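You operate a simulated robot arm through the tools that you are given. There is no shell and no other tool. Be economical: measure what you need, move in short steps, check, and stop when the job is done.

You run a simulated robot arm. Do the job below in one go: nothing can be reset, and whatever is moved stays where it is left.

JOB
Put the blue torque key on the free end of the dresser bench. Close the bench drawer. Take the new felt pad and put it on the free end of the dresser bench. Take the rusty pin and put it on top of the brown ink block. Take the bung from the top of the wooden table and leave it on the number six ledge. Put the tin that says "640 PC" from the top of the wooden table on the top of the steel box and the tin marked "310 PC" on the lower shelf of the green table. Fetch the 20 gap gauge from the gauge ledge and set it on the table top. Put one of the lock pins from the table top on the shelf under the shop bench. Fetch the green spacer block and set it on the top of the grading bench. Push the grey drawer shut. Take the bright bearing and leave it on the top of the wooden table. Any order will do. Set down upright: bung, tin.

Only the result counts: the job must be done as asked and must still hold three seconds after the hand-in. Knocking over, shifting, dropping, spilling or breaking anything else fails it.

ROBOT AND FRAMES
A 7-joint arm with a two-finger parallel gripper on a trunk, on a base that drives. Base frame: it is fixed to the floor where the robot stands at the start and does not move with it; the origin is under the middle of the robot, x ahead of it, y to its left, z up; the surface under the hand at the start is at about z = 0.85. Lengths are in m, angles in rad, forces in N, time in s.
With the tool pointing down near the work surface it reaches from about 0.2 to 0.72 m from the robot's upright axis, wherever it stands. Its first joint turns from -2.897 to 2.897 rad. Places, roughly: bench drawer [0.4, -0.1, 0.7]; blue torque key [0.5, 0, 1]; bright bearing (6x6x2 cm) [0.5, 1.3, 0.9]; bung (7x7x10 cm) [-3.9, 1.9, 0.8]; free end of the dresser bench [0.7, 3.3, 0.8]; gap gauge [-2.75, -0.5, 0.5]; green spacer block (11x4x4 cm) [0.7, -0.8, 0.9]; grey drawer [0.4, -2.7, 0.7]; ink block (8x8x6 cm) [0.7, -2.2, 0.9]; lock pin (4x4x21 cm) [-1, -1.5, 1]; lower shelf of the green table [-2.7, 1.1, 0.5]; new felt pad (12x1x5 cm) [0.6, -0.4, 0.9]; number six ledge (47x16 cm) [-7.24, -0.64, 0.7]; rusty pin (3x3x8 cm) [0.8, -0.3, 0.9]; shelf under the shop bench [0.7, 0.2, 0.3]; table top [-0.9, -1.6, 0.8]; tin [-3.75, 2, 0.75]; top of the grading bench [0.7, -3.1, 0.8]; top of the steel box (21x19 cm) [-7.26, 0.52, 0.7]; top of the wooden table [-3.7, 1.9, 0.7]. Payload 1.57 kg.
Tool frame: the origin (TCP) lies between the finger pads and is the grasp point; the fingertips stand 0.03 m ahead of it; z points along the fingers, y is the line along which they close. The gripper opens to 0.11 m. The fingers are 0.024 m wide and 0.012 m thick; the gripper's body (0.048 by 0.112 m) begins 0.078 m behind the TCP.
Orientation is that of the tool frame in the base frame, as [roll, pitch, yaw] about the fixed x, y, z axes, in that order (R = Rz(yaw) Ry(pitch) Rx(roll)). With the fingers straight down and closing along the base's y, the tool's x points along the base's -x, its y along +y and its z along -z.

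CONTROLS
- The arm moves only by the tool step_arm. Its argument "rows" is a list of rows, each a list of 3 entries, a list of its own where there are three numbers: the shift along the tool's x, y, z in cm, then the turn, a rotation vector about the tool's x, y, z in rad, then the finger opening in cm, from 0 to 11. In form: [[[tx, ty, tz], [ax, ay, az], claw], ...]. A call has 1 to 10 rows; each row shifts and turns the commanded pose from where the row before left it, along the tool's axes as they then stand. A row lasts 0.2 s, in which the tool goes at most 0.05 m and 0.15 rad; a call with a longer step from one row to the next is refused whole, and so is a gripper value outside its range. A pose out of reach is approached as far as the arm can. The call stops where the force on the tool passes 40 N (or 10 N more than at its start, if that is more) or the arm is blocked; 0.2 s more then pass. Each finger travels about 0.045 m/s and halts on what it meets, pressing with about 42 N; the grip force reading is that of the motor and also rises with nothing between the fingers. The clock runs only during rows and for 0.2 s after the last one: add rows that do not move to give the fingers time. It gives the time, the measured TCP pose, the force on the tool (base axes), the opening and the grip force at its end, in the units of the frame above (readings bear some noise), with the torque about the TCP (base axes, N m) and any sound that the robot's microphone picked up.
- Cameras (640 x 400 px; columns grow to the right, rows downward): "scene" is now at [-0.004, 0.1082, 1.4757]; the picture's right is [-0.63, -0.77, 0.00], its down [-0.63, 0.52, -0.58] and it looks along [0.45, -0.37, -0.82] (base axes); focal length 252 px, centre (320, 200). "wrist" rides on the gripper at [0.07, 0.016, -0.141] in the tool frame; the picture's right is [-0.23, 0.97, 0.00], its down [-0.86, -0.20, -0.48] and it looks along [-0.47, -0.11, 0.88] (tool axes); focal length 222 px, centre (320, 200).
- grab_frame(camera): a new picture of that camera. It takes no simulated time.
- lift_body(by): slides the trunk up (or, below 0, down) by that many m; the arm and the scene camera ride with it, the base frame stays. It gives what a move gives, with no picture.
- roll_base(legs): drives the robot by 1 to 6 legs, each [ahead, turn to the left] in m and rad, along the robot's own axes; the way and the turn of a leg run together, so that a leg with both is an arc; at most 1.5 m and 3.142 rad a leg. The arm and the cameras ride along, it lands a little off, and it stops where it bumps. It gives what a move gives.
- head_to(pan, tilt): turns the head with the scene camera to pan (to the left, within 2.705 rad either way) and tilt (down, from -0.506 to 1.204), counted from straight ahead of the robot. It gives what a move gives.
- point_at(camera, pixels): there is no depth. For up to 12 entries [column, row, z] of the newest picture of that camera ("zoom" is the newest enlarged one), the place [x, y] in the base frame at which the ray of that pixel passes the height z, good to about 0.002 m. It takes no simulated time.
- close_up(camera, box): a new picture of the part [left, top, right, bottom] of that camera's present view, enlarged. It takes no simulated time.
- sign_off(): hands the job in; it is judged then, once.

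Work in short steps. Measure before you move; look again where a grasp or a placing could have gone wrong, and mend it. You have 364 turns and 306 pictures in all, those below and enlarged ones among them. Open the gripper and draw the arm clear of the work before you hand the job in, unless the task says otherwise; then end with one line.

The tools are called after "Emit:" as a command line: name --argument value ..., lists and objects as JSON in quotes. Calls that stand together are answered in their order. step_arm: Moves the arm, as the interface text tells. Its arguments: {"type":"object","properties":{"rows":{"type":"array","items":{"type":"array"}}},"required":["rows"]} The other tools are called the same way: lift_body (by) slides the trunk up or down; roll_base (legs) drives the base; head_to (pan, tilt) turns the head that bears the scene camera; grab_frame (camera) takes a picture; point_at (camera, pixels) gives the place at which the rays of pixels pass given heights; close_up (camera, box) takes an enlarged picture of a part of a camera's view; sign_off () hands the job in.

At the start:

```text
clock: 0.0
tool_pos: [0.4085, -0.2543, 1.0898]
tool_rot: [-3.141, 0.0, -3.141]
force: [-0.3, 1.1, -0.4]
torque: [0.0, -0.03, 0.0]
gripper_width: 0.1103
finger_force: 0.2
trunk travel left (down, up): [-0.425, 0.165]
robot x, y, heading: [-0.0003, 0.0028, 0.004]
head pan, tilt: [-0.686, 0.955]
```

scene: 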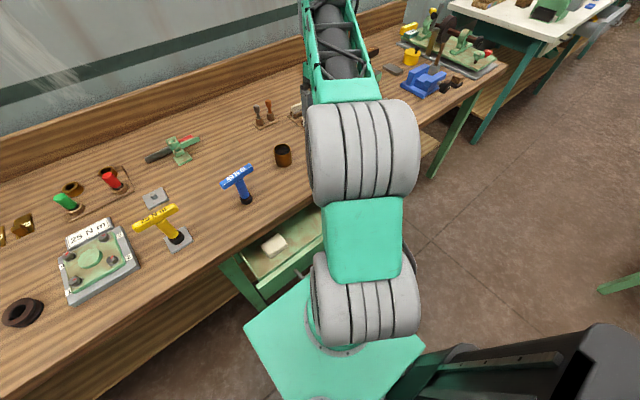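
wrist: 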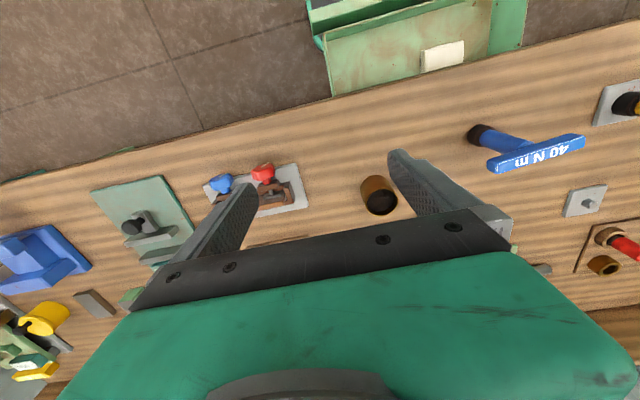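

I begin with a survey of the bench: the blue torque key appears at about (240,180) in the scene and the open drawer below. I turn the head to look straight ahead first.

Emit:
head_to --pan 0.3 --tilt 0.8

Emit:
grab_frame --camera "scene"

```text
clock: 1.3
tool_pos: [0.4091, -0.2547, 1.0886]
tool_rot: [-3.14, 0.0, 3.141]
force: [0.3, -0.4, 0.5]
torque: [0.01, 0.0, 0.02]
gripper_width: 0.11
finger_force: 0.1
trunk travel left (down, up): [-0.425, 0.165]
robot x, y, heading: [0.0005, 0.0011, 0.001]
head pan, tilt: [0.3, 0.799]
```

```text
303 pictures are left
```

scene: 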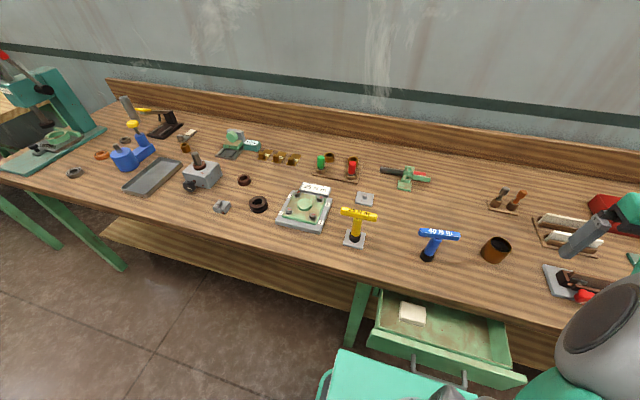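

The bench runs along y with the drawer open at (440,330). I zoom on both halves to identify items.

Emit:
close_up --camera "scene" --box '[0, 60, 320, 260]'

Emit:
close_up --camera "scene" --box '[320, 140, 640, 340]'

Emit:
head_to --pan -0.9 --tilt 0.6

Emit:
grab_frame --camera "scene"

Emit:
head_to --pan 1.3 --tilt 0.4

Emit:
grab_frame --camera "scene"

```text
2.00 times, centred on (160, 160) of scene
```

zoom: 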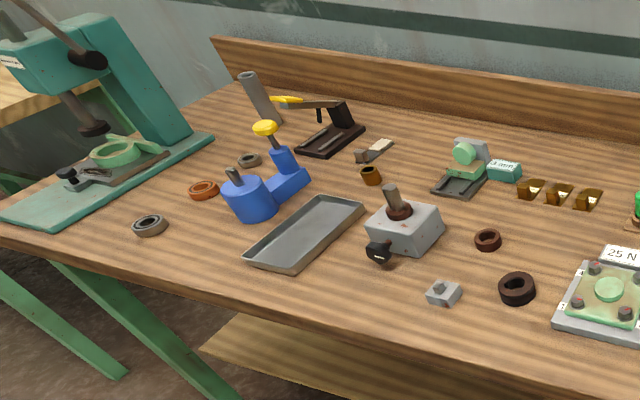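

```text
2.00 times, centred on (480, 240) of scene
```

zoom: 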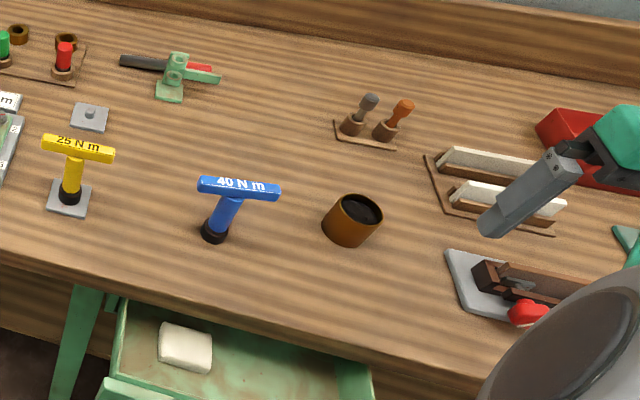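

```text
clock: 2.7
tool_pos: [0.4089, -0.2546, 1.0882]
tool_rot: [-3.141, 0.002, -3.14]
force: [-0.7, -0.1, -0.1]
torque: [-0.02, 0.02, -0.01]
gripper_width: 0.1098
finger_force: 0.1
trunk travel left (down, up): [-0.425, 0.165]
robot x, y, heading: [-0.0011, 0.0043, 0.001]
head pan, tilt: [-0.901, 0.6]
```

```text
300 pictures are left
```

scene: 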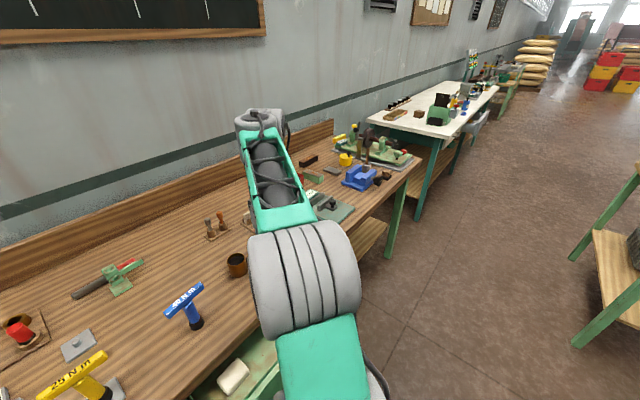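

```text
clock: 4.7
tool_pos: [0.4088, -0.2552, 1.0905]
tool_rot: [3.141, 0.002, -3.141]
force: [1.2, 0.1, -0.4]
torque: [0.03, 0.02, -0.04]
gripper_width: 0.1099
finger_force: 0.1
trunk travel left (down, up): [-0.425, 0.165]
robot x, y, heading: [0.0022, -0.0014, -0.0]
head pan, tilt: [1.3, 0.4]
```

```text
299 pictures are left
```

scene: 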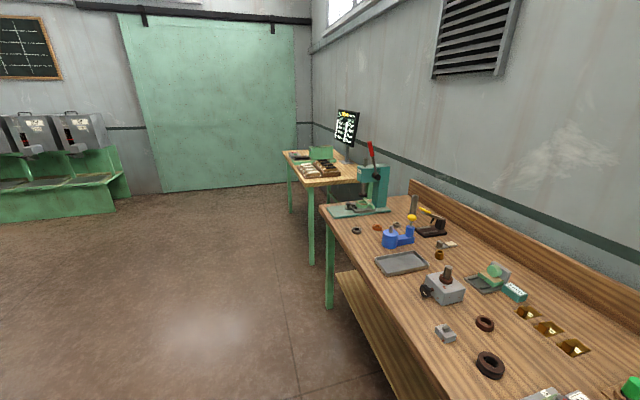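

I survey the rest of the room with the head turned back.

Emit:
head_to --pan 2.5 --tilt 0.2

Emit:
grab_frame --camera "scene"

Emit:
head_to --pan -2.5 --tilt 0.3

Emit:
grab_frame --camera "scene"

Emit:
head_to --pan -1.5 --tilt 0.4

Emit:
grab_frame --camera "scene"

```text
clock: 6.1
tool_pos: [0.4079, -0.2546, 1.0894]
tool_rot: [3.142, 0.001, -3.141]
force: [0.8, -0.7, -0.2]
torque: [0.02, 0.04, 0.02]
gripper_width: 0.11
finger_force: 0.1
trunk travel left (down, up): [-0.425, 0.165]
robot x, y, heading: [0.0014, 0.0021, 0.003]
head pan, tilt: [2.499, 0.201]
```

```text
298 pictures are left
```

scene: 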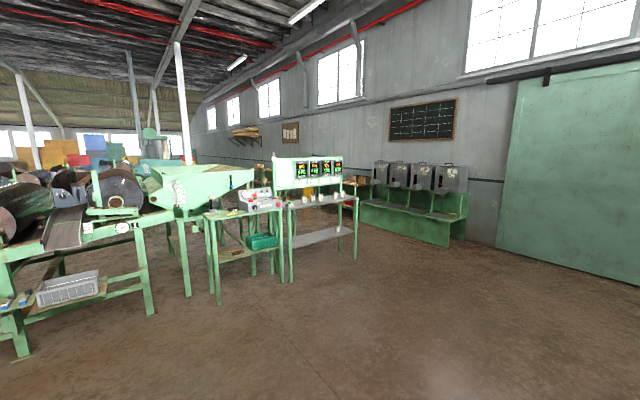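

```text
clock: 10.1
tool_pos: [0.4092, -0.2544, 1.0898]
tool_rot: [-3.141, 0.0, -3.141]
force: [0.0, -0.2, 0.4]
torque: [-0.01, -0.03, 0.02]
gripper_width: 0.11
finger_force: 0.0
trunk travel left (down, up): [-0.425, 0.165]
robot x, y, heading: [0.003, 0.0005, 0.006]
head pan, tilt: [-2.499, 0.3]
```

```text
297 pictures are left
```

scene: 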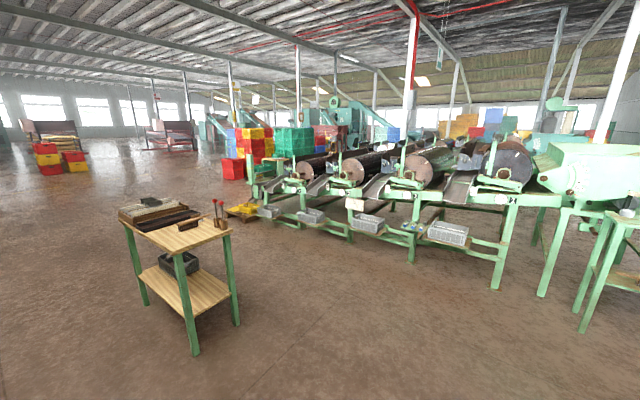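

```text
clock: 11.3
tool_pos: [0.4092, -0.2552, 1.0891]
tool_rot: [3.14, -0.001, 3.142]
force: [1.6, -0.4, 0.1]
torque: [-0.02, 0.01, 0.02]
gripper_width: 0.1096
finger_force: 0.0
trunk travel left (down, up): [-0.425, 0.165]
robot x, y, heading: [0.0026, 0.0036, 0.001]
head pan, tilt: [-1.499, 0.4]
```

```text
296 pictures are left
```

scene: 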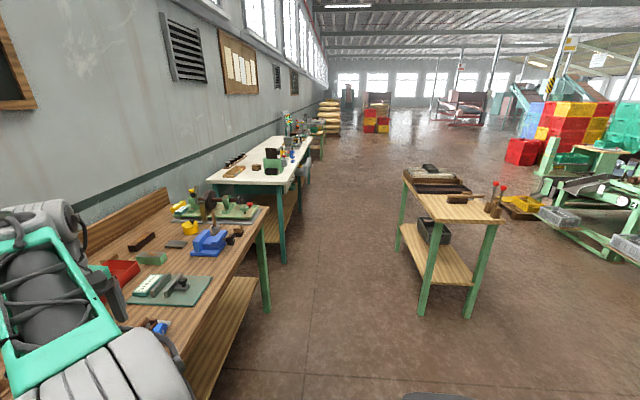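

Room layout is clear. Now I measure the blue key with the scene camera.

Emit:
head_to --pan 0.0 --tilt 0.95

Emit:
grab_frame --camera "scene"

Emit:
close_up --camera "scene" --box '[230, 80, 430, 205]'

```text
clock: 12.9
tool_pos: [0.4091, -0.2549, 1.0889]
tool_rot: [-3.141, -0.002, -3.142]
force: [-0.4, -0.2, 0.0]
torque: [-0.01, 0.01, 0.0]
gripper_width: 0.1097
finger_force: 0.0
trunk travel left (down, up): [-0.425, 0.165]
robot x, y, heading: [-0.0003, -0.0018, 0.001]
head pan, tilt: [0.0, 0.949]
```

```text
295 pictures are left
```

scene: 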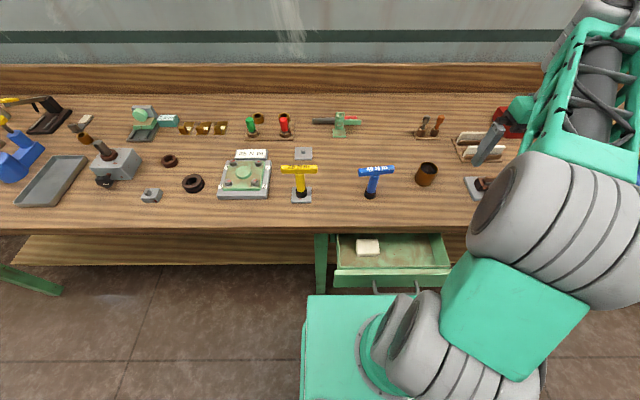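

```text
3.20 times, centred on (330, 142) of scene
```

zoom: 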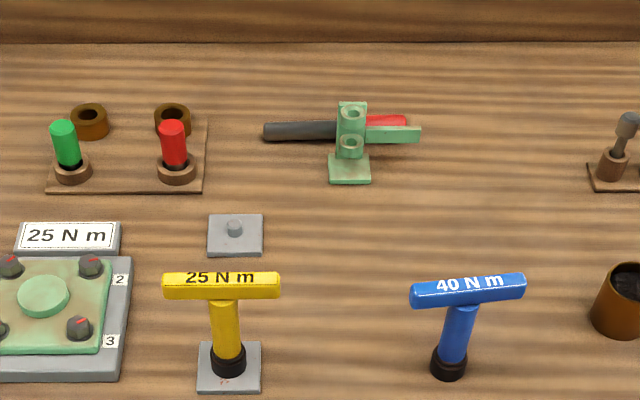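

The blue key stands on its socket: base at zoom (448,368), bar centre (468,291). I solve its height from the rays.

Emit:
point_at --camera "zoom" --pixels '[[448, 372, 0.85], [448, 360, 0.85], [468, 300, 0.95], [468, 300, 0.97], [412, 295, 0.95], [524, 286, 0.95], [412, 295, 0.97], [524, 286, 0.97], [615, 325, 0.85], [640, 300, 0.92]]'

Emit:
grab_frame --camera "wrist"

Emit:
point_at --camera "wrist" --pixels '[[490, 165, 0.95], [585, 140, 0.95], [490, 165, 0.97], [585, 140, 0.97], [480, 135, 0.86], [390, 240, 0.85]]'

```text
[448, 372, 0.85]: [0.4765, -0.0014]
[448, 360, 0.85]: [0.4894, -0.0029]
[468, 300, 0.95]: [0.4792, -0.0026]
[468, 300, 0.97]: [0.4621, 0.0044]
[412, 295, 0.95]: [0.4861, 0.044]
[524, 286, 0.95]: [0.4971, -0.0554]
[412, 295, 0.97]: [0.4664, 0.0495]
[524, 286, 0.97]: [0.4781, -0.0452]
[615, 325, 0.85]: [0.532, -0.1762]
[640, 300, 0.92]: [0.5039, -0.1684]
```

```text
293 pictures are left
```

wrist: 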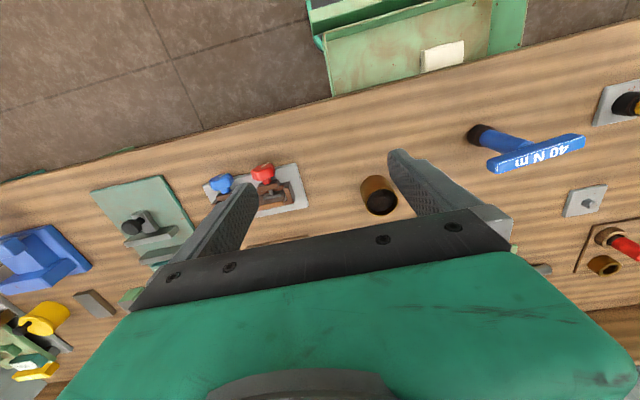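

```text
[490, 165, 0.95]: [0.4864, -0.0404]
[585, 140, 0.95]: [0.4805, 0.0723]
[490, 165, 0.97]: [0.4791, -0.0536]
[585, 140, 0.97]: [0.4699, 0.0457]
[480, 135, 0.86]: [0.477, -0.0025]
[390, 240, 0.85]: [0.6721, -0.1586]
```

Both cameras agree: bar at z≈0.963, centre (0.477, 0.0), running along y (about 0.08 rad off). I move above it and turn the fingers to close along x.

Emit:
step_arm --rows '[[[-1.13, 4.25, 0], [0, 0, 0], 11], [[-1.13, 4.25, 0], [0, 0, 0], 11], [[-1.13, 4.25, 0], [0, 0, 0], 11], [[-1.13, 4.25, 0], [0, 0, 0], 11], [[-1.13, 4.25, 0], [0, 0, 0], 11], [[-1.13, 4.25, 0], [0, 0, 0], 11]]'

Emit:
step_arm --rows '[[[0, 0, 0], [0, 0, 0.149], 11], [[0, 0, 0], [0, 0, 0.149], 11], [[0, 0, 0], [0, 0, 0.149], 11], [[0, 0, 0], [0, 0, 0.149], 11], [[0, 0, 0], [0, 0, 0.149], 11], [[0, 0, 0], [0, 0, 0.149], 11], [[0, 0, 0], [0, 0, 0.149], 11], [[0, 0, 0], [0, 0, 0.149], 11], [[0, 0, 0], [0, 0, 0.149], 11], [[0, 0, 0], [0, 0, 0.149], 11]]'

Emit:
grab_frame --camera "wrist"

Emit:
grab_frame --camera "scene"

```text
clock: 14.3
tool_pos: [0.4784, 0.0026, 1.0883]
tool_rot: [-3.141, 0.0, 3.141]
force: [0.8, -0.4, -0.4]
torque: [-0.02, -0.01, -0.03]
gripper_width: 0.1099
finger_force: 0.1
trunk travel left (down, up): [-0.425, 0.165]
robot x, y, heading: [-0.0008, 0.0, -0.002]
head pan, tilt: [0.0, 0.949]
```

```text
clock: 16.5
tool_pos: [0.4768, 0.0017, 1.0887]
tool_rot: [3.141, 0.001, 1.65]
force: [-0.3, -0.1, -0.9]
torque: [-0.02, 0.01, 0.02]
gripper_width: 0.1098
finger_force: 0.0
trunk travel left (down, up): [-0.425, 0.165]
robot x, y, heading: [-0.0001, 0.0013, 0.005]
head pan, tilt: [0.0, 0.949]
```

```text
292 pictures are left
```

wrist: 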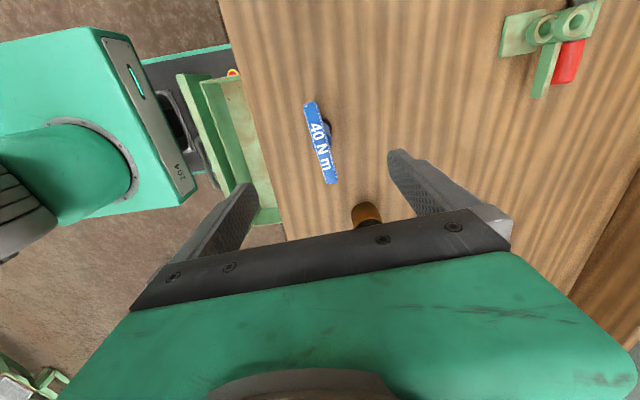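

```text
291 pictures are left
```

scene: 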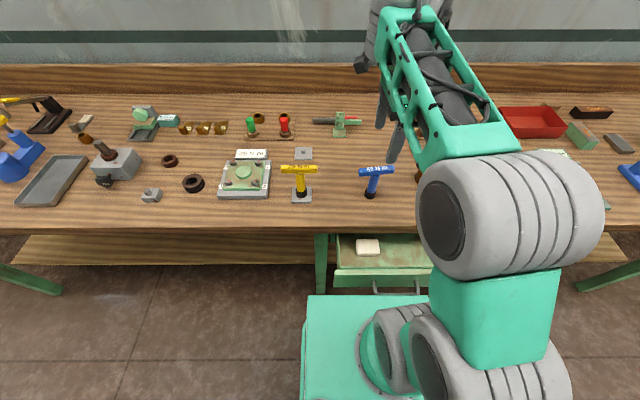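

Bar runs in the wrist view from (311,103) to (330,183), between the fingers. I verify its location at z 0.965.

Emit:
point_at --camera "wrist" --pixels '[[311, 103, 0.97], [331, 183, 0.97], [322, 143, 0.97], [328, 128, 0.86]]'

```text
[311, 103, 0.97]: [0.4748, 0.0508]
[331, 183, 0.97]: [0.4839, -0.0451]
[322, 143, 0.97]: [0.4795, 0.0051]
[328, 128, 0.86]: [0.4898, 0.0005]
```

Aligned within 2 mm; descend to z≈0.962 and close.

Emit:
step_arm --rows '[[[0, 0.1, 4.2], [0, 0, 0], 11], [[0, 0, 4.2], [0, 0, 0], 11], [[0, 0, 4.2], [0, 0, 0], 11]]'

Emit:
grab_frame --camera "wrist"

Emit:
step_arm --rows '[[[0, 0, 0], [0, 0, 0], 0], [[0, 0, 0], [0, 0, 0], 0], [[0, 0, 0], [0, 0, 0], 0], [[0, 0, 0], [0, 0, 0], 0], [[0, 0, 0], [0, 0, 0], 0], [[0, 0, 0], [0, 0, 0], 0], [[0, 0, 0], [0, 0, 0], 0]]'

Emit:
step_arm --rows '[[[0, 0, -4], [0, 0, 0], 0], [[0, 0, -4], [0, 0, 0], 0], [[0, 0, -4], [0, 0, 0], 0]]'

Emit:
grab_frame --camera "wrist"

Emit:
grab_frame --camera "scene"

```text
clock: 17.3
tool_pos: [0.4788, 0.0016, 0.9615]
tool_rot: [3.14, 0.0, 1.653]
force: [0.3, 0.8, 0.3]
torque: [0.0, -0.05, 0.02]
gripper_width: 0.11
finger_force: 0.1
trunk travel left (down, up): [-0.425, 0.165]
robot x, y, heading: [0.0005, -0.0017, 0.001]
head pan, tilt: [0.0, 0.949]
```

```text
290 pictures are left
```

wrist: 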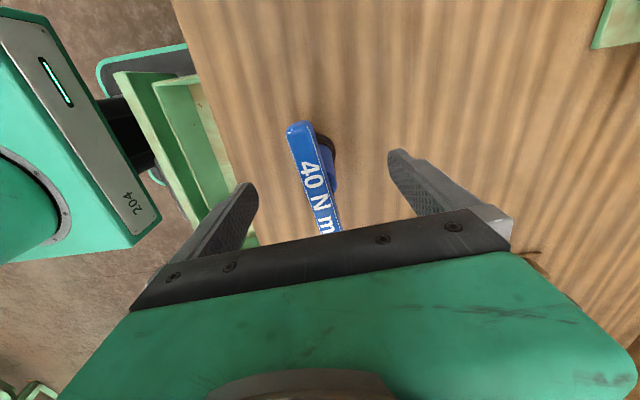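

```text
clock: 18.9
tool_pos: [0.4779, 0.0017, 0.9631]
tool_rot: [-3.141, 0.001, 1.651]
force: [1.9, 0.6, 0.8]
torque: [0.0, -0.08, -0.01]
gripper_width: 0.0243
finger_force: 33.1
trunk travel left (down, up): [-0.425, 0.165]
robot x, y, heading: [-0.0016, -0.0007, 0.002]
head pan, tilt: [0.0, 0.949]
```

```text
clock: 19.7
tool_pos: [0.4786, 0.0011, 1.082]
tool_rot: [-3.139, 0.001, 1.653]
force: [1.1, -0.4, -1.9]
torque: [0.01, 0.01, 0.02]
gripper_width: 0.0246
finger_force: 35.9
trunk travel left (down, up): [-0.425, 0.165]
robot x, y, heading: [-0.0007, 0.0019, 0.005]
head pan, tilt: [0.0, 0.949]
```

```text
289 pictures are left
```

wrist: 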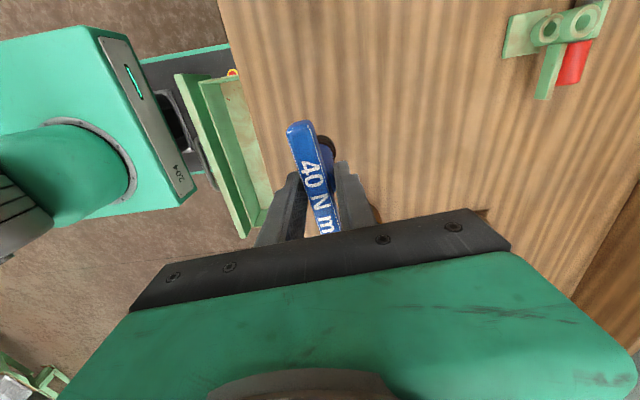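

```text
288 pictures are left
```

scene: 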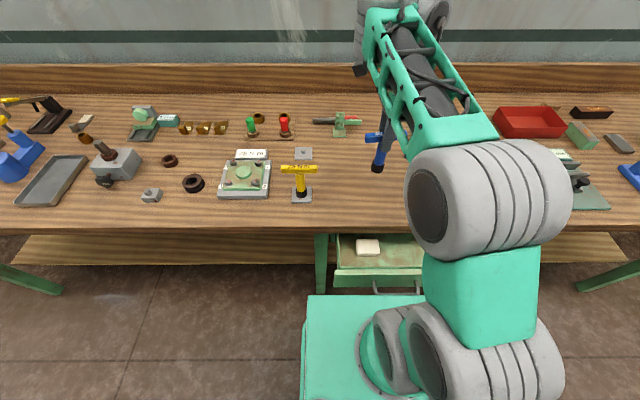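

The key is held (width 2.4 cm). I back away from the bench, turn left, and drive toward the dresser bench, then look.

Emit:
roll_base --legs '[[-0.5, 0], [0, 1.571], [1.5, 0], [1.0, 0]]'

Emit:
head_to --pan -0.7 --tilt 0.6

Emit:
grab_frame --camera "scene"

```text
clock: 38.4
tool_pos: [-0.4917, 2.9838, 1.0842]
tool_rot: [-3.142, 0.001, -3.074]
force: [0.7, 0.0, -3.5]
torque: [-0.03, -0.04, -0.03]
gripper_width: 0.024
finger_force: 36.1
trunk travel left (down, up): [-0.425, 0.165]
robot x, y, heading: [-0.4949, 2.5065, 1.563]
head pan, tilt: [0.0, 0.949]
```

```text
clock: 39.4
tool_pos: [-0.4919, 2.9836, 1.0839]
tool_rot: [-3.141, 0.001, -3.076]
force: [0.1, -0.1, -3.0]
torque: [0.0, 0.0, 0.02]
gripper_width: 0.0241
finger_force: 36.4
trunk travel left (down, up): [-0.425, 0.165]
robot x, y, heading: [-0.494, 2.5039, 1.552]
head pan, tilt: [-0.7, 0.6]
```

```text
287 pictures are left
```

scene: 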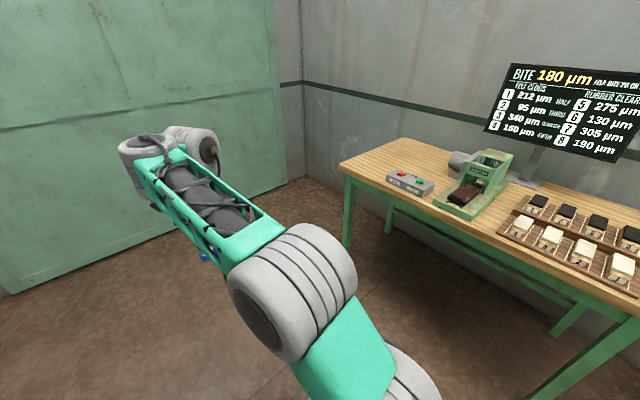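

I look further right to see the full dresser bench.

Emit:
head_to --pan -1.1 --tilt 0.6

Emit:
grab_frame --camera "scene"

Emit:
point_at --camera "scene" --pixels '[[100, 165, 0.8], [190, 150, 0.8], [280, 240, 0.8], [200, 200, 0.8], [440, 300, 0.8], [520, 260, 0.8], [160, 180, 0.8]]'

```text
clock: 40.3
tool_pos: [-0.4917, 2.9837, 1.0842]
tool_rot: [3.141, 0.0, -3.074]
force: [0.3, 0.5, -2.9]
torque: [0.04, 0.04, -0.01]
gripper_width: 0.0242
finger_force: 36.0
trunk travel left (down, up): [-0.425, 0.165]
robot x, y, heading: [-0.501, 2.5054, 1.553]
head pan, tilt: [-1.1, 0.6]
```

```text
286 pictures are left
```

scene: 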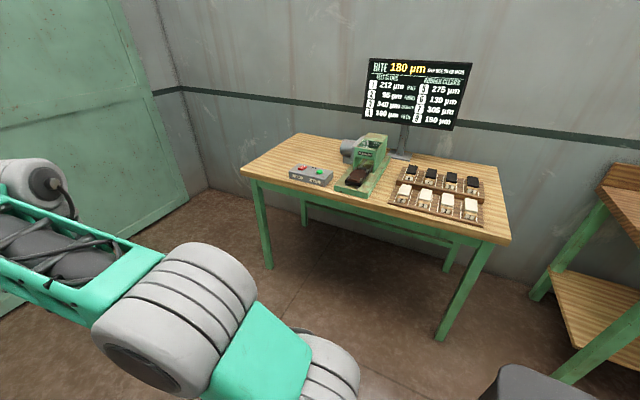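

```text
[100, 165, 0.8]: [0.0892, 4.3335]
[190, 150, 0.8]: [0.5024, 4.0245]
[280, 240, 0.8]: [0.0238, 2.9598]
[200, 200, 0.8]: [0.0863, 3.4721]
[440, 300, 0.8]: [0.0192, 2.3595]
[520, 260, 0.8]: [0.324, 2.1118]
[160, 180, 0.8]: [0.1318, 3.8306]
```

The free end is the empty left part of the dresser bench at around pixel (285,155). I measure its corners.

Emit:
point_at --camera "scene" --pixels '[[242, 171, 0.8], [298, 136, 0.8], [292, 178, 0.8], [330, 187, 0.8], [345, 160, 0.8], [500, 240, 0.8], [290, 155, 0.8], [300, 163, 0.82]]'

Emit:
close_up --camera "scene" --box '[220, 110, 420, 235]'

```text
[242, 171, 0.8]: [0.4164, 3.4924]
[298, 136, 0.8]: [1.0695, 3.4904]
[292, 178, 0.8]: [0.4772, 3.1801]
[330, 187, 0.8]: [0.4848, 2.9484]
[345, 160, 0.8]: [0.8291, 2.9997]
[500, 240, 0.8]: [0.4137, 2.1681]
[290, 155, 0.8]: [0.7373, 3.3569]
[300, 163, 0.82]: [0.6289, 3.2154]
```

```text
3.20 times, centred on (320, 172) of scene
```

zoom: 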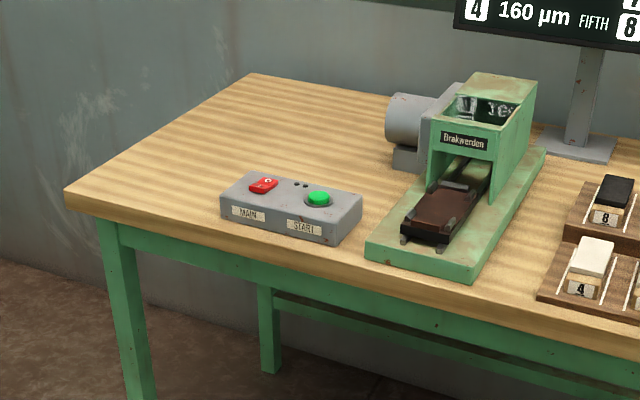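

Free area spans about x 0.42–1.07, y 3.19–3.49. I drive to y≈3.35, turn to face +x and approach.

Emit:
roll_base --legs '[[0.86, 0], [0, -1.553], [0.5, 0]]'

Emit:
head_to --pan 0.0 --tilt 0.8

Emit:
grab_frame --camera "scene"

Emit:
grab_frame --camera "wrist"

```text
clock: 51.1
tool_pos: [0.498, 3.3531, 1.084]
tool_rot: [3.141, 0.0, 1.64]
force: [-0.1, -0.4, -3.0]
torque: [0.0, 0.0, 0.0]
gripper_width: 0.0241
finger_force: 35.9
trunk travel left (down, up): [-0.425, 0.165]
robot x, y, heading: [0.0208, 3.3577, -0.012]
head pan, tilt: [-1.1, 0.6]
```

```text
clock: 52.5
tool_pos: [0.4977, 3.3521, 1.0839]
tool_rot: [3.141, 0.0, 1.641]
force: [0.8, -0.6, -2.8]
torque: [-0.04, 0.02, 0.02]
gripper_width: 0.0242
finger_force: 35.6
trunk travel left (down, up): [-0.425, 0.165]
robot x, y, heading: [0.0174, 3.3557, -0.004]
head pan, tilt: [0.0, 0.799]
```

```text
284 pictures are left
```

scene: 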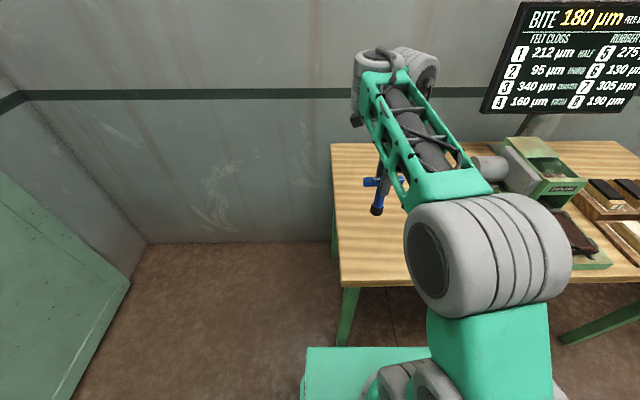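

```text
283 pictures are left
```

wrist: 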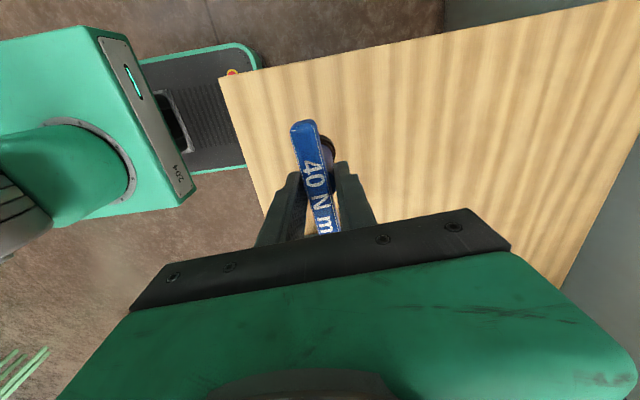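

I verify the table's left edge in both views before lowering.

Emit:
point_at --camera "scene" --pixels '[[342, 270, 0.8], [332, 143, 0.8], [340, 285, 0.76]]'

Emit:
point_at --camera "wrist" --pixels '[[220, 77, 0.8], [440, 32, 0.8], [330, 180, 0.8]]'

```text
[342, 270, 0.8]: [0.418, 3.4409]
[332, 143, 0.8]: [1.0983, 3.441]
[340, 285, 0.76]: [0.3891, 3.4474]
```

```text
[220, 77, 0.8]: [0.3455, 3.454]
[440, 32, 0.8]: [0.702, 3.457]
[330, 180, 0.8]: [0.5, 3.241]
```

The two views disagree on the front corner; I zoom to get the edge exactly.

Emit:
close_up --camera "scene" --box '[310, 200, 470, 300]'

Emit:
point_at --camera "scene" --pixels '[[338, 280, 0.85], [338, 280, 0.8], [332, 143, 0.85]]'

Emit:
point_at --camera "wrist" --pixels '[[220, 77, 0.85], [440, 32, 0.85]]'

```text
4.00 times, centred on (390, 250) of scene
```

zoom: 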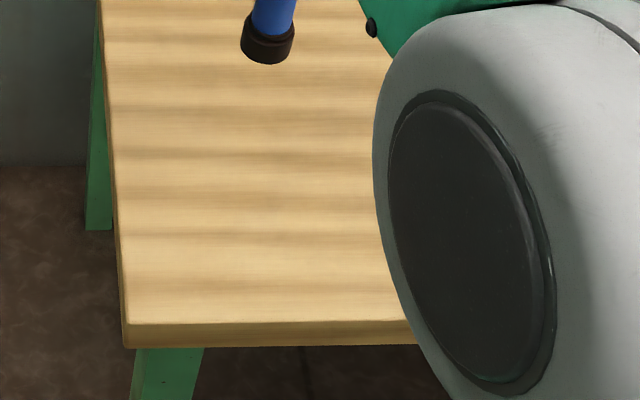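

```text
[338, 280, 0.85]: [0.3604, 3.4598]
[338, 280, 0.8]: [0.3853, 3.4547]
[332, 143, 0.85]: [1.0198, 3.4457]
```

```text
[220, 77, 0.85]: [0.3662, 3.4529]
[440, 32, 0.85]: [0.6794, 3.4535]
```

The top is at z≈0.848 with left edge y≈3.455. I move the key out to x≈0.65 and lower it until contact.

Emit:
step_arm --rows '[[[0, 4, 0], [0, 0, 0], 0], [[0, 4, 0], [0, 0, 0], 0], [[-0.5, 4, 0], [0, 0, 0], 0], [[-0.5, 3.5, 0], [0, 0, 0], 0], [[0, 0, 4], [0, 0, 0], 0], [[0, 0, 4], [0, 0, 0], 0], [[0, 0, 2.5], [0, 0, 0], 0], [[0, 0, 1], [0, 0, 0], 0]]'

Emit:
step_arm --rows '[[[0, 0, 0.3], [0, 0, 0], 0], [[0, 0, 0.3], [0, 0, 0], 0], [[0, 0, 0.3], [0, 0, 0], 0], [[0, 0, 0.3], [0, 0, 0], 0]]'

Emit:
grab_frame --camera "scene"

```text
clock: 54.3
tool_pos: [0.6548, 3.3541, 0.969]
tool_rot: [-3.141, -0.001, 1.642]
force: [-0.5, 0.3, -2.4]
torque: [0.0, -0.03, 0.0]
gripper_width: 0.024
finger_force: 36.2
trunk travel left (down, up): [-0.425, 0.165]
robot x, y, heading: [0.0205, 3.3527, -0.009]
head pan, tilt: [0.0, 0.799]
```

```text
clock: 55.3
tool_pos: [0.6528, 3.354, 0.9638]
tool_rot: [3.131, 0.001, 1.639]
force: [-2.5, 1.1, 26.6]
torque: [-0.07, 0.33, -0.02]
gripper_width: 0.0244
finger_force: 36.0
trunk travel left (down, up): [-0.425, 0.165]
robot x, y, heading: [0.0158, 3.3583, -0.01]
head pan, tilt: [0.0, 0.799]
```

```text
281 pictures are left
```

scene: 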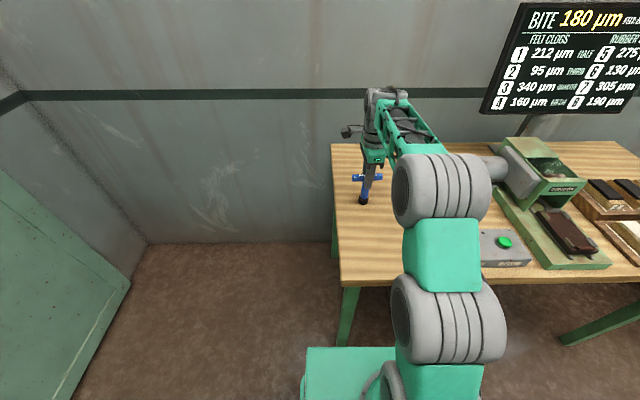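

Contact with about 27 N; I ease up slightly, release, and rise.

Emit:
step_arm --rows '[[[0, 0, -0.6], [0, 0, 0], 0], [[0, 0, 0], [0, 0, 0], 0], [[0, 0, 0], [0, 0, 0], 4], [[0, 0, 0], [0, 0, 0], 8], [[0, 0, 0], [0, 0, 0], 8], [[0, 0, 0], [0, 0, 0], 8], [[0, 0, 0], [0, 0, 0], 8], [[0, 0, -3], [0, 0, 0], 8], [[0, 0, -4], [0, 0, 0], 8], [[0, 0, -5], [0, 0, 0], 8]]'

Emit:
grab_frame --camera "scene"

```text
clock: 57.5
tool_pos: [0.6537, 3.354, 1.082]
tool_rot: [-3.14, 0.001, 1.641]
force: [0.2, 0.1, -0.2]
torque: [0.01, 0.06, 0.01]
gripper_width: 0.08
finger_force: 0.1
trunk travel left (down, up): [-0.425, 0.165]
robot x, y, heading: [0.0198, 3.3589, -0.01]
head pan, tilt: [0.0, 0.799]
```

```text
280 pictures are left
```

scene: 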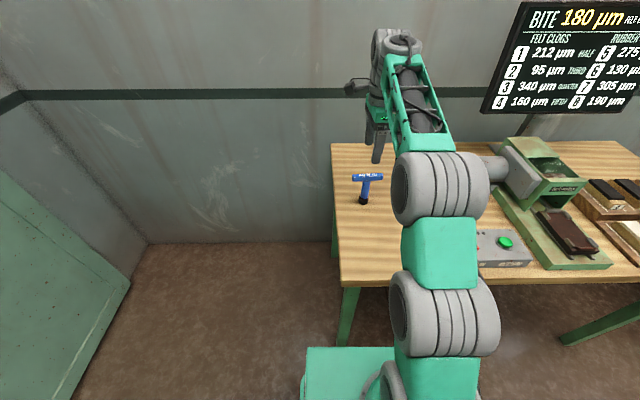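

Key stands on the free end. I retract, back off, and return to the shop bench for the felt pad.

Emit:
step_arm --rows '[[[0, -5, 0], [0, 0, 0], 8], [[0, -5, 0], [0, 0, 0], 8], [[0, -5, 0], [0, 0, 0], 8], [[0, -5, 0], [0, 0, 0], 8]]'

Emit:
roll_base --legs '[[-0.55, 0], [0, -1.561], [1.5, 0], [1.5, 0], [0.73, 0], [0, 1.571]]'

Emit:
head_to --pan -0.2 --tilt 0.7

Emit:
grab_frame --camera "scene"

```text
clock: 58.5
tool_pos: [0.4537, 3.3399, 1.0848]
tool_rot: [3.141, 0.0, 1.64]
force: [-0.3, -0.1, -0.9]
torque: [-0.01, 0.01, -0.01]
gripper_width: 0.0799
finger_force: 0.0
trunk travel left (down, up): [-0.425, 0.165]
robot x, y, heading: [0.0218, 3.3593, -0.011]
head pan, tilt: [0.0, 0.799]
```

```text
clock: 86.9
tool_pos: [-0.0725, -0.3639, 1.083]
tool_rot: [3.141, 0.001, 1.662]
force: [-0.2, 0.7, 0.5]
torque: [0.03, -0.03, -0.06]
gripper_width: 0.0799
finger_force: 0.0
trunk travel left (down, up): [-0.425, 0.165]
robot x, y, heading: [-0.508, -0.3588, 0.011]
head pan, tilt: [0.0, 0.799]
```

```text
clock: 87.6
tool_pos: [-0.071, -0.3645, 1.0831]
tool_rot: [3.142, -0.001, 1.662]
force: [-0.4, 0.2, 0.0]
torque: [0.03, 0.02, -0.02]
gripper_width: 0.0801
finger_force: 0.1
trunk travel left (down, up): [-0.425, 0.165]
robot x, y, heading: [-0.506, -0.3562, 0.013]
head pan, tilt: [-0.201, 0.7]
```

```text
279 pictures are left
```

scene: 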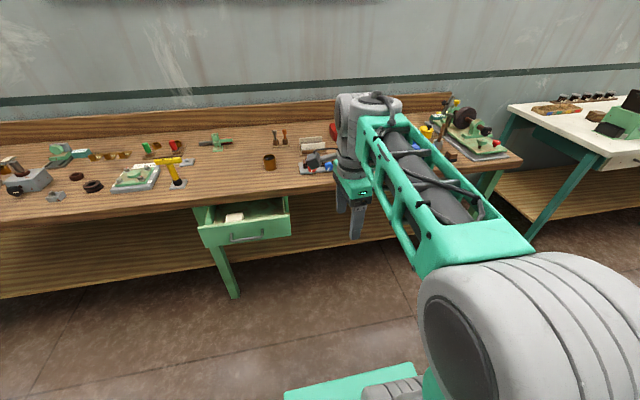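

The drawer front is at pixels (197–291, 205–245). I zoom and measure its face.

Emit:
close_up --camera "scene" --box '[180, 175, 320, 262]'

Emit:
point_at --camera "scene" --pixels '[[200, 231, 0.76], [291, 210, 0.76], [250, 237, 0.72], [250, 237, 0.68], [205, 247, 0.66], [205, 247, 0.68], [196, 225, 0.76], [305, 188, 0.85], [305, 193, 0.81]]'

```text
4.57 times, centred on (250, 218) of scene
```

zoom: 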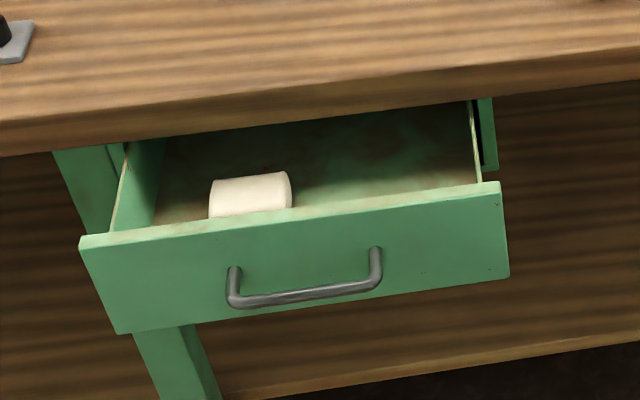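

```text
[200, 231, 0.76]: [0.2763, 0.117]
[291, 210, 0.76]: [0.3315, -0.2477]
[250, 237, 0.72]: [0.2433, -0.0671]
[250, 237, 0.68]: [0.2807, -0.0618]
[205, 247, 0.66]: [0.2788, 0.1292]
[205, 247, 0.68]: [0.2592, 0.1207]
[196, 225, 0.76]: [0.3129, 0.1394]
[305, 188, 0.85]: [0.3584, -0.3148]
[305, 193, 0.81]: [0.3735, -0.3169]
```

I compute the drawer front's top and bottom corners at several heights.

Emit:
point_at --camera "scene" --pixels '[[197.5, 227, 0.76], [197.5, 227, 0.78], [289.4, 215.5, 0.76], [289.4, 215.5, 0.78], [205.6, 248, 0.66], [205.6, 248, 0.68], [291.4, 236, 0.66], [291.4, 236, 0.68], [232, 234, 0.73], [261, 230, 0.73]]'

```text
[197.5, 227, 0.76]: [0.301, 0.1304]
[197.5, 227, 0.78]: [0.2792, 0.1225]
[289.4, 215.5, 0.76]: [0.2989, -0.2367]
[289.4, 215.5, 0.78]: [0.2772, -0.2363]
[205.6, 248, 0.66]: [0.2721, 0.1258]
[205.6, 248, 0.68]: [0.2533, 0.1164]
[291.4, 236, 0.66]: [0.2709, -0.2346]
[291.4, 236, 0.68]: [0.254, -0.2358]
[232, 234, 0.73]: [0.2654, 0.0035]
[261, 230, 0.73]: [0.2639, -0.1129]
```

Drawer front: y 0.127…−0.236, z≈0.66–0.78, x≈0.28. I'll push its face right of the handle (y≈−0.18) with closed, tilted fingers; first turn the tool back and tilt it forward 45°.

Emit:
step_arm --rows '[[[0, 0, 0], [0, 0, -0.149], 4], [[0, 0, 0], [0, 0, -0.149], 0], [[0, 0, 0], [0, 0, -0.149], 0], [[0, 0, 0], [0, 0, -0.149], 0], [[0, 0, 0], [0, 0, -0.149], 0], [[0, 0, 0], [0, 0, -0.149], 0], [[0, 0, 0], [0, 0, -0.149], 0], [[0, 0, 0], [0, 0, -0.149], 0], [[0, 0, 0], [0, 0, -0.149], 0], [[0, 0, 0], [0, 0, -0.149], 0]]'

Emit:
step_arm --rows '[[[0, 0, 0], [0, -0.131, 0], 0], [[0, 0, 0], [0, -0.131, 0], 0], [[0, 0, 0], [0, -0.131, 0], 0], [[0, 0, 0], [0, -0.131, 0], 0], [[0, 0, 0], [0, -0.131, 0], 0], [[0, 0, 0], [0, -0.131, 0], 0]]'

Emit:
roll_base --legs '[[0.16, 0]]'

Emit:
lift_body --by -0.2

```text
clock: 89.8
tool_pos: [-0.0718, -0.3642, 1.0812]
tool_rot: [3.141, 0.002, -3.127]
force: [0.2, -0.3, -0.2]
torque: [-0.01, 0.02, 0.05]
gripper_width: 0.0001
finger_force: 21.5
trunk travel left (down, up): [-0.425, 0.165]
robot x, y, heading: [-0.5075, -0.3542, 0.008]
head pan, tilt: [-0.201, 0.7]
```

```text
clock: 91.4
tool_pos: [-0.0692, -0.3623, 1.0282]
tool_rot: [3.125, 0.651, -3.134]
force: [0.0, -0.1, -0.2]
torque: [0.04, 0.0, -0.04]
gripper_width: 0.0001
finger_force: 21.1
trunk travel left (down, up): [-0.425, 0.165]
robot x, y, heading: [-0.5026, -0.3543, 0.01]
head pan, tilt: [-0.201, 0.7]
stopped in row 6: the arm was blocked; the commanded pose is now the measured one
```

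```text
clock: 92.8
tool_pos: [0.0904, -0.3608, 1.0299]
tool_rot: [3.125, 0.654, -3.133]
force: [-0.4, 0.1, 0.2]
torque: [-0.01, -0.04, -0.04]
gripper_width: 0.0001
finger_force: 21.6
trunk travel left (down, up): [-0.425, 0.165]
robot x, y, heading: [-0.3458, -0.3567, 0.008]
head pan, tilt: [-0.201, 0.7]
```

```text
clock: 93.8
tool_pos: [0.0142, -0.3536, 0.8466]
tool_rot: [3.1, 0.387, 3.136]
force: [-0.9, -0.6, -0.4]
torque: [0.02, -0.09, -0.02]
gripper_width: 0.0003
finger_force: 21.2
trunk travel left (down, up): [-0.366, 0.224]
robot x, y, heading: [-0.3447, -0.3597, 0.009]
head pan, tilt: [-0.201, 0.7]
stopped: the arm was blocked; the commanded pose is now the measured one
```

The arm got blocked while tilting and lowering. I look before doing anything else.

Emit:
grab_frame --camera "scene"

Emit:
grab_frame --camera "wrist"

```text
277 pictures are left
```

scene: 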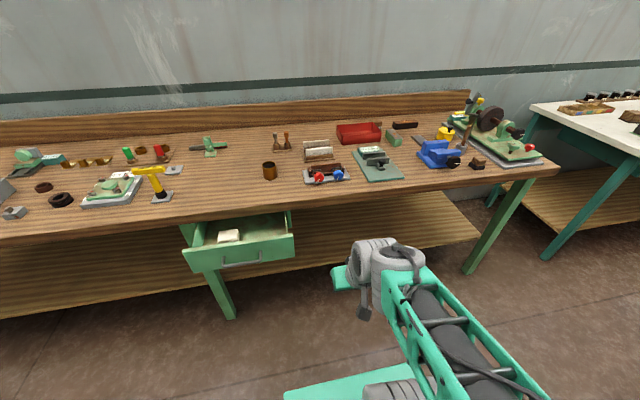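

```text
276 pictures are left
```

wrist: 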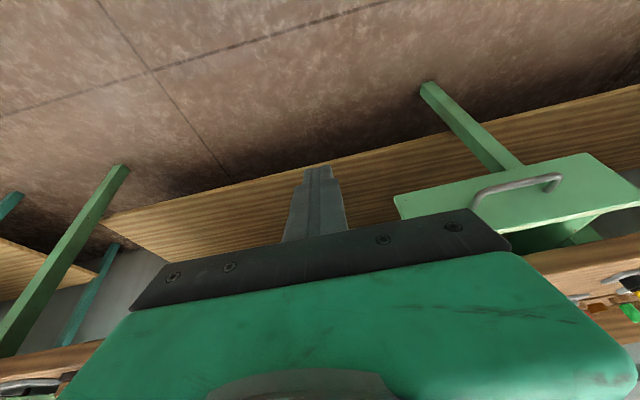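

It was a wrist joint limit; a 0.39 rad tilt is enough. I move toward y≈−0.18, z≈0.75 in front of the drawer.

Emit:
step_arm --rows '[[[-1.1, 3.4, 2.6], [0, 0, 0], 0], [[-1.1, 3.4, 2.6], [0, 0, 0], 0], [[-1.1, 3.4, 2.6], [0, 0, 0], 0], [[-1.1, 3.4, 2.6], [0, 0, 0], 0], [[-1.1, 3.4, 2.6], [0, 0, 0], 0]]'

Emit:
grab_frame --camera "scene"

```text
clock: 95.0
tool_pos: [0.1144, -0.1789, 0.7588]
tool_rot: [3.099, 0.396, 3.138]
force: [0.0, -0.1, 0.5]
torque: [0.02, -0.02, 0.02]
gripper_width: 0.0
finger_force: 21.3
trunk travel left (down, up): [-0.366, 0.224]
robot x, y, heading: [-0.3481, -0.3565, 0.01]
head pan, tilt: [-0.201, 0.7]
```

```text
275 pictures are left
```

scene: 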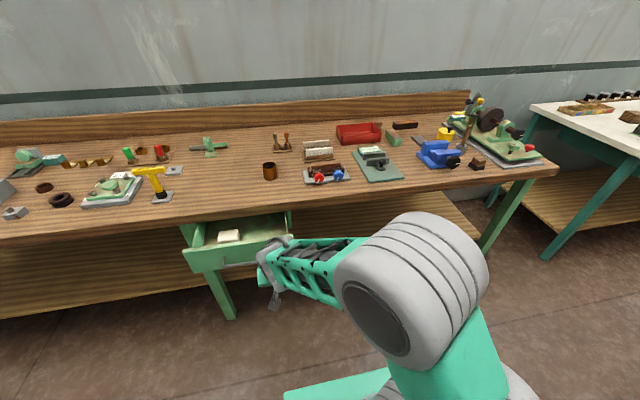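

In position before the drawer front. I push ahead along +x until contact and onward.

Emit:
step_arm --rows '[[[-2.8, 0, 1.13], [0, 0, 0], 0], [[-2.8, 0, 1.13], [0, 0, 0], 0], [[-2.8, 0, 1.13], [0, 0, 0], 0], [[-1.8, 0, 0.75], [0, 0, 0], 0], [[-1.8, 0, 0.75], [0, 0, 0], 0], [[-1.8, 0, 0.75], [0, 0, 0], 0], [[-1.8, 0, 0.75], [0, 0, 0], 0]]'

Emit:
grab_frame --camera "scene"

```text
clock: 96.6
tool_pos: [0.2855, -0.1783, 0.7589]
tool_rot: [3.1, 0.394, 3.136]
force: [-0.7, -0.1, 0.2]
torque: [0.0, 0.01, 0.01]
gripper_width: 0.0
finger_force: 21.5
trunk travel left (down, up): [-0.366, 0.224]
robot x, y, heading: [-0.3458, -0.3588, 0.01]
head pan, tilt: [-0.201, 0.7]
```

```text
274 pictures are left
```

scene: 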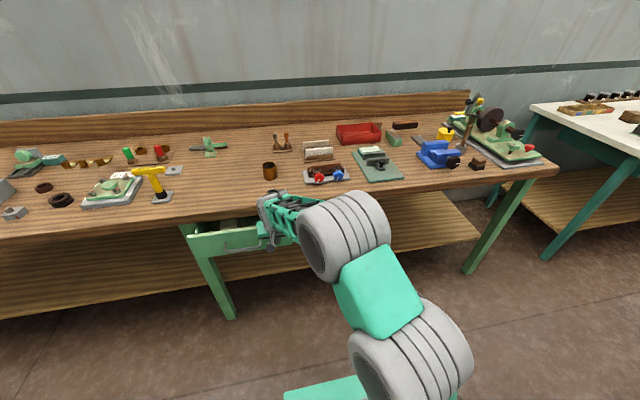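

The drawer is moving in; I keep pushing in small steps.

Emit:
step_arm --rows '[[[-1.4, 0, 0.57], [0, 0, 0], 0], [[-1.4, 0, 0.57], [0, 0, 0], 0], [[-1.4, 0, 0.57], [0, 0, 0], 0], [[-1.4, 0, 0.57], [0, 0, 0], 0]]'

Emit:
close_up --camera "scene" --box '[150, 170, 350, 295]'

```text
clock: 97.6
tool_pos: [0.3455, -0.1778, 0.7593]
tool_rot: [3.101, 0.396, 3.137]
force: [-1.0, 0.7, 0.1]
torque: [0.0, 0.0, -0.05]
gripper_width: 0.0
finger_force: 21.4
trunk travel left (down, up): [-0.366, 0.224]
robot x, y, heading: [-0.3435, -0.3554, 0.009]
head pan, tilt: [-0.201, 0.7]
```

```text
3.20 times, centred on (250, 232) of scene
```

zoom: 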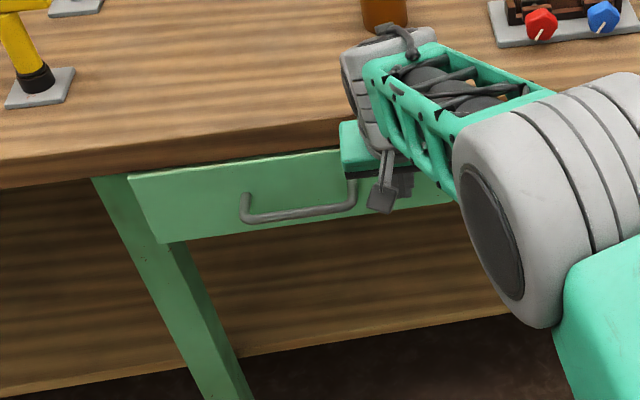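

Nearly closed; continue in 0.7 cm steps until it stops.

Emit:
step_arm --rows '[[[-0.65, 0, 0.27], [0, 0, 0], 0], [[-0.65, 0, 0.27], [0, 0, 0], 0], [[-0.65, 0, 0.27], [0, 0, 0], 0], [[-0.65, 0, 0.27], [0, 0, 0], 0]]'

Emit:
close_up --camera "scene" --box '[150, 170, 350, 295]'

```text
clock: 98.5
tool_pos: [0.361, -0.1754, 0.7577]
tool_rot: [3.104, 0.379, 3.14]
force: [-15.9, -2.6, 12.1]
torque: [-0.31, 0.45, -0.02]
gripper_width: 0.0
finger_force: 21.5
trunk travel left (down, up): [-0.366, 0.224]
robot x, y, heading: [-0.3482, -0.3542, 0.011]
head pan, tilt: [-0.201, 0.7]
stopped in row 4: the force on the tool passed its limit at 47 N (the readings are from after the stop); the commanded pose is now the measured one
```

```text
3.20 times, centred on (250, 232) of scene
```

zoom: 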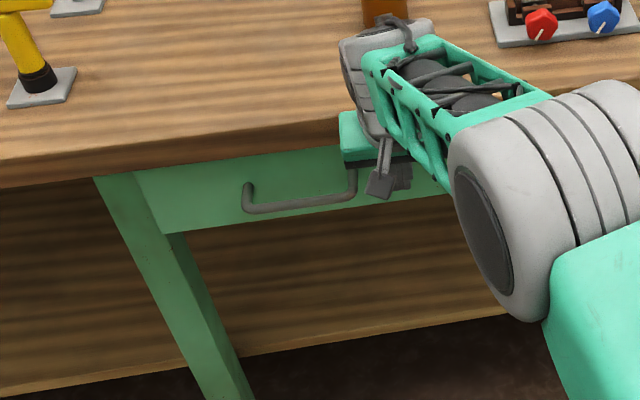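

Stopped at ~47 N. I retract and inspect the drawer.

Emit:
step_arm --rows '[[[4, 0, -1.6], [0, 0, 0], 0], [[4, 0, -1.6], [0, 0, 0], 0], [[4, 0, -1.6], [0, 0, 0], 0], [[4, 0, -1.6], [0, 0, 0], 0], [[1, -4.5, -1.6], [0, 0, 0], 0], [[1, -4.5, -1.6], [0, 0, 0], 0], [[0, -4.5, -1.6], [0, 0, 0], 0]]'

Emit:
close_up --camera "scene" --box '[150, 170, 350, 295]'

```text
clock: 100.1
tool_pos: [0.1555, -0.3161, 0.7885]
tool_rot: [3.105, 0.38, 3.139]
force: [0.4, 0.2, -0.5]
torque: [-0.01, 0.0, 0.0]
gripper_width: 0.0
finger_force: 21.5
trunk travel left (down, up): [-0.366, 0.224]
robot x, y, heading: [-0.3433, -0.3593, 0.007]
head pan, tilt: [-0.201, 0.7]
```

```text
3.20 times, centred on (250, 232) of scene
```

zoom: 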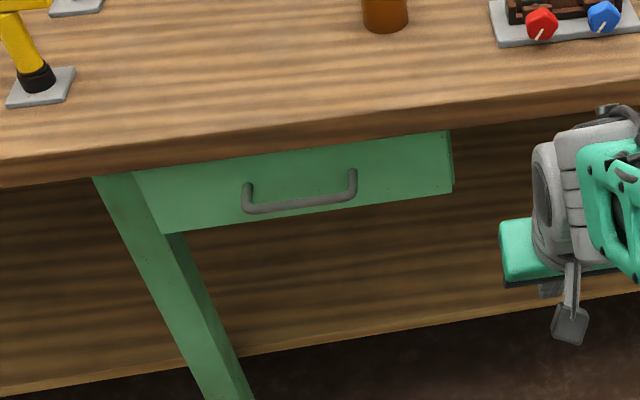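

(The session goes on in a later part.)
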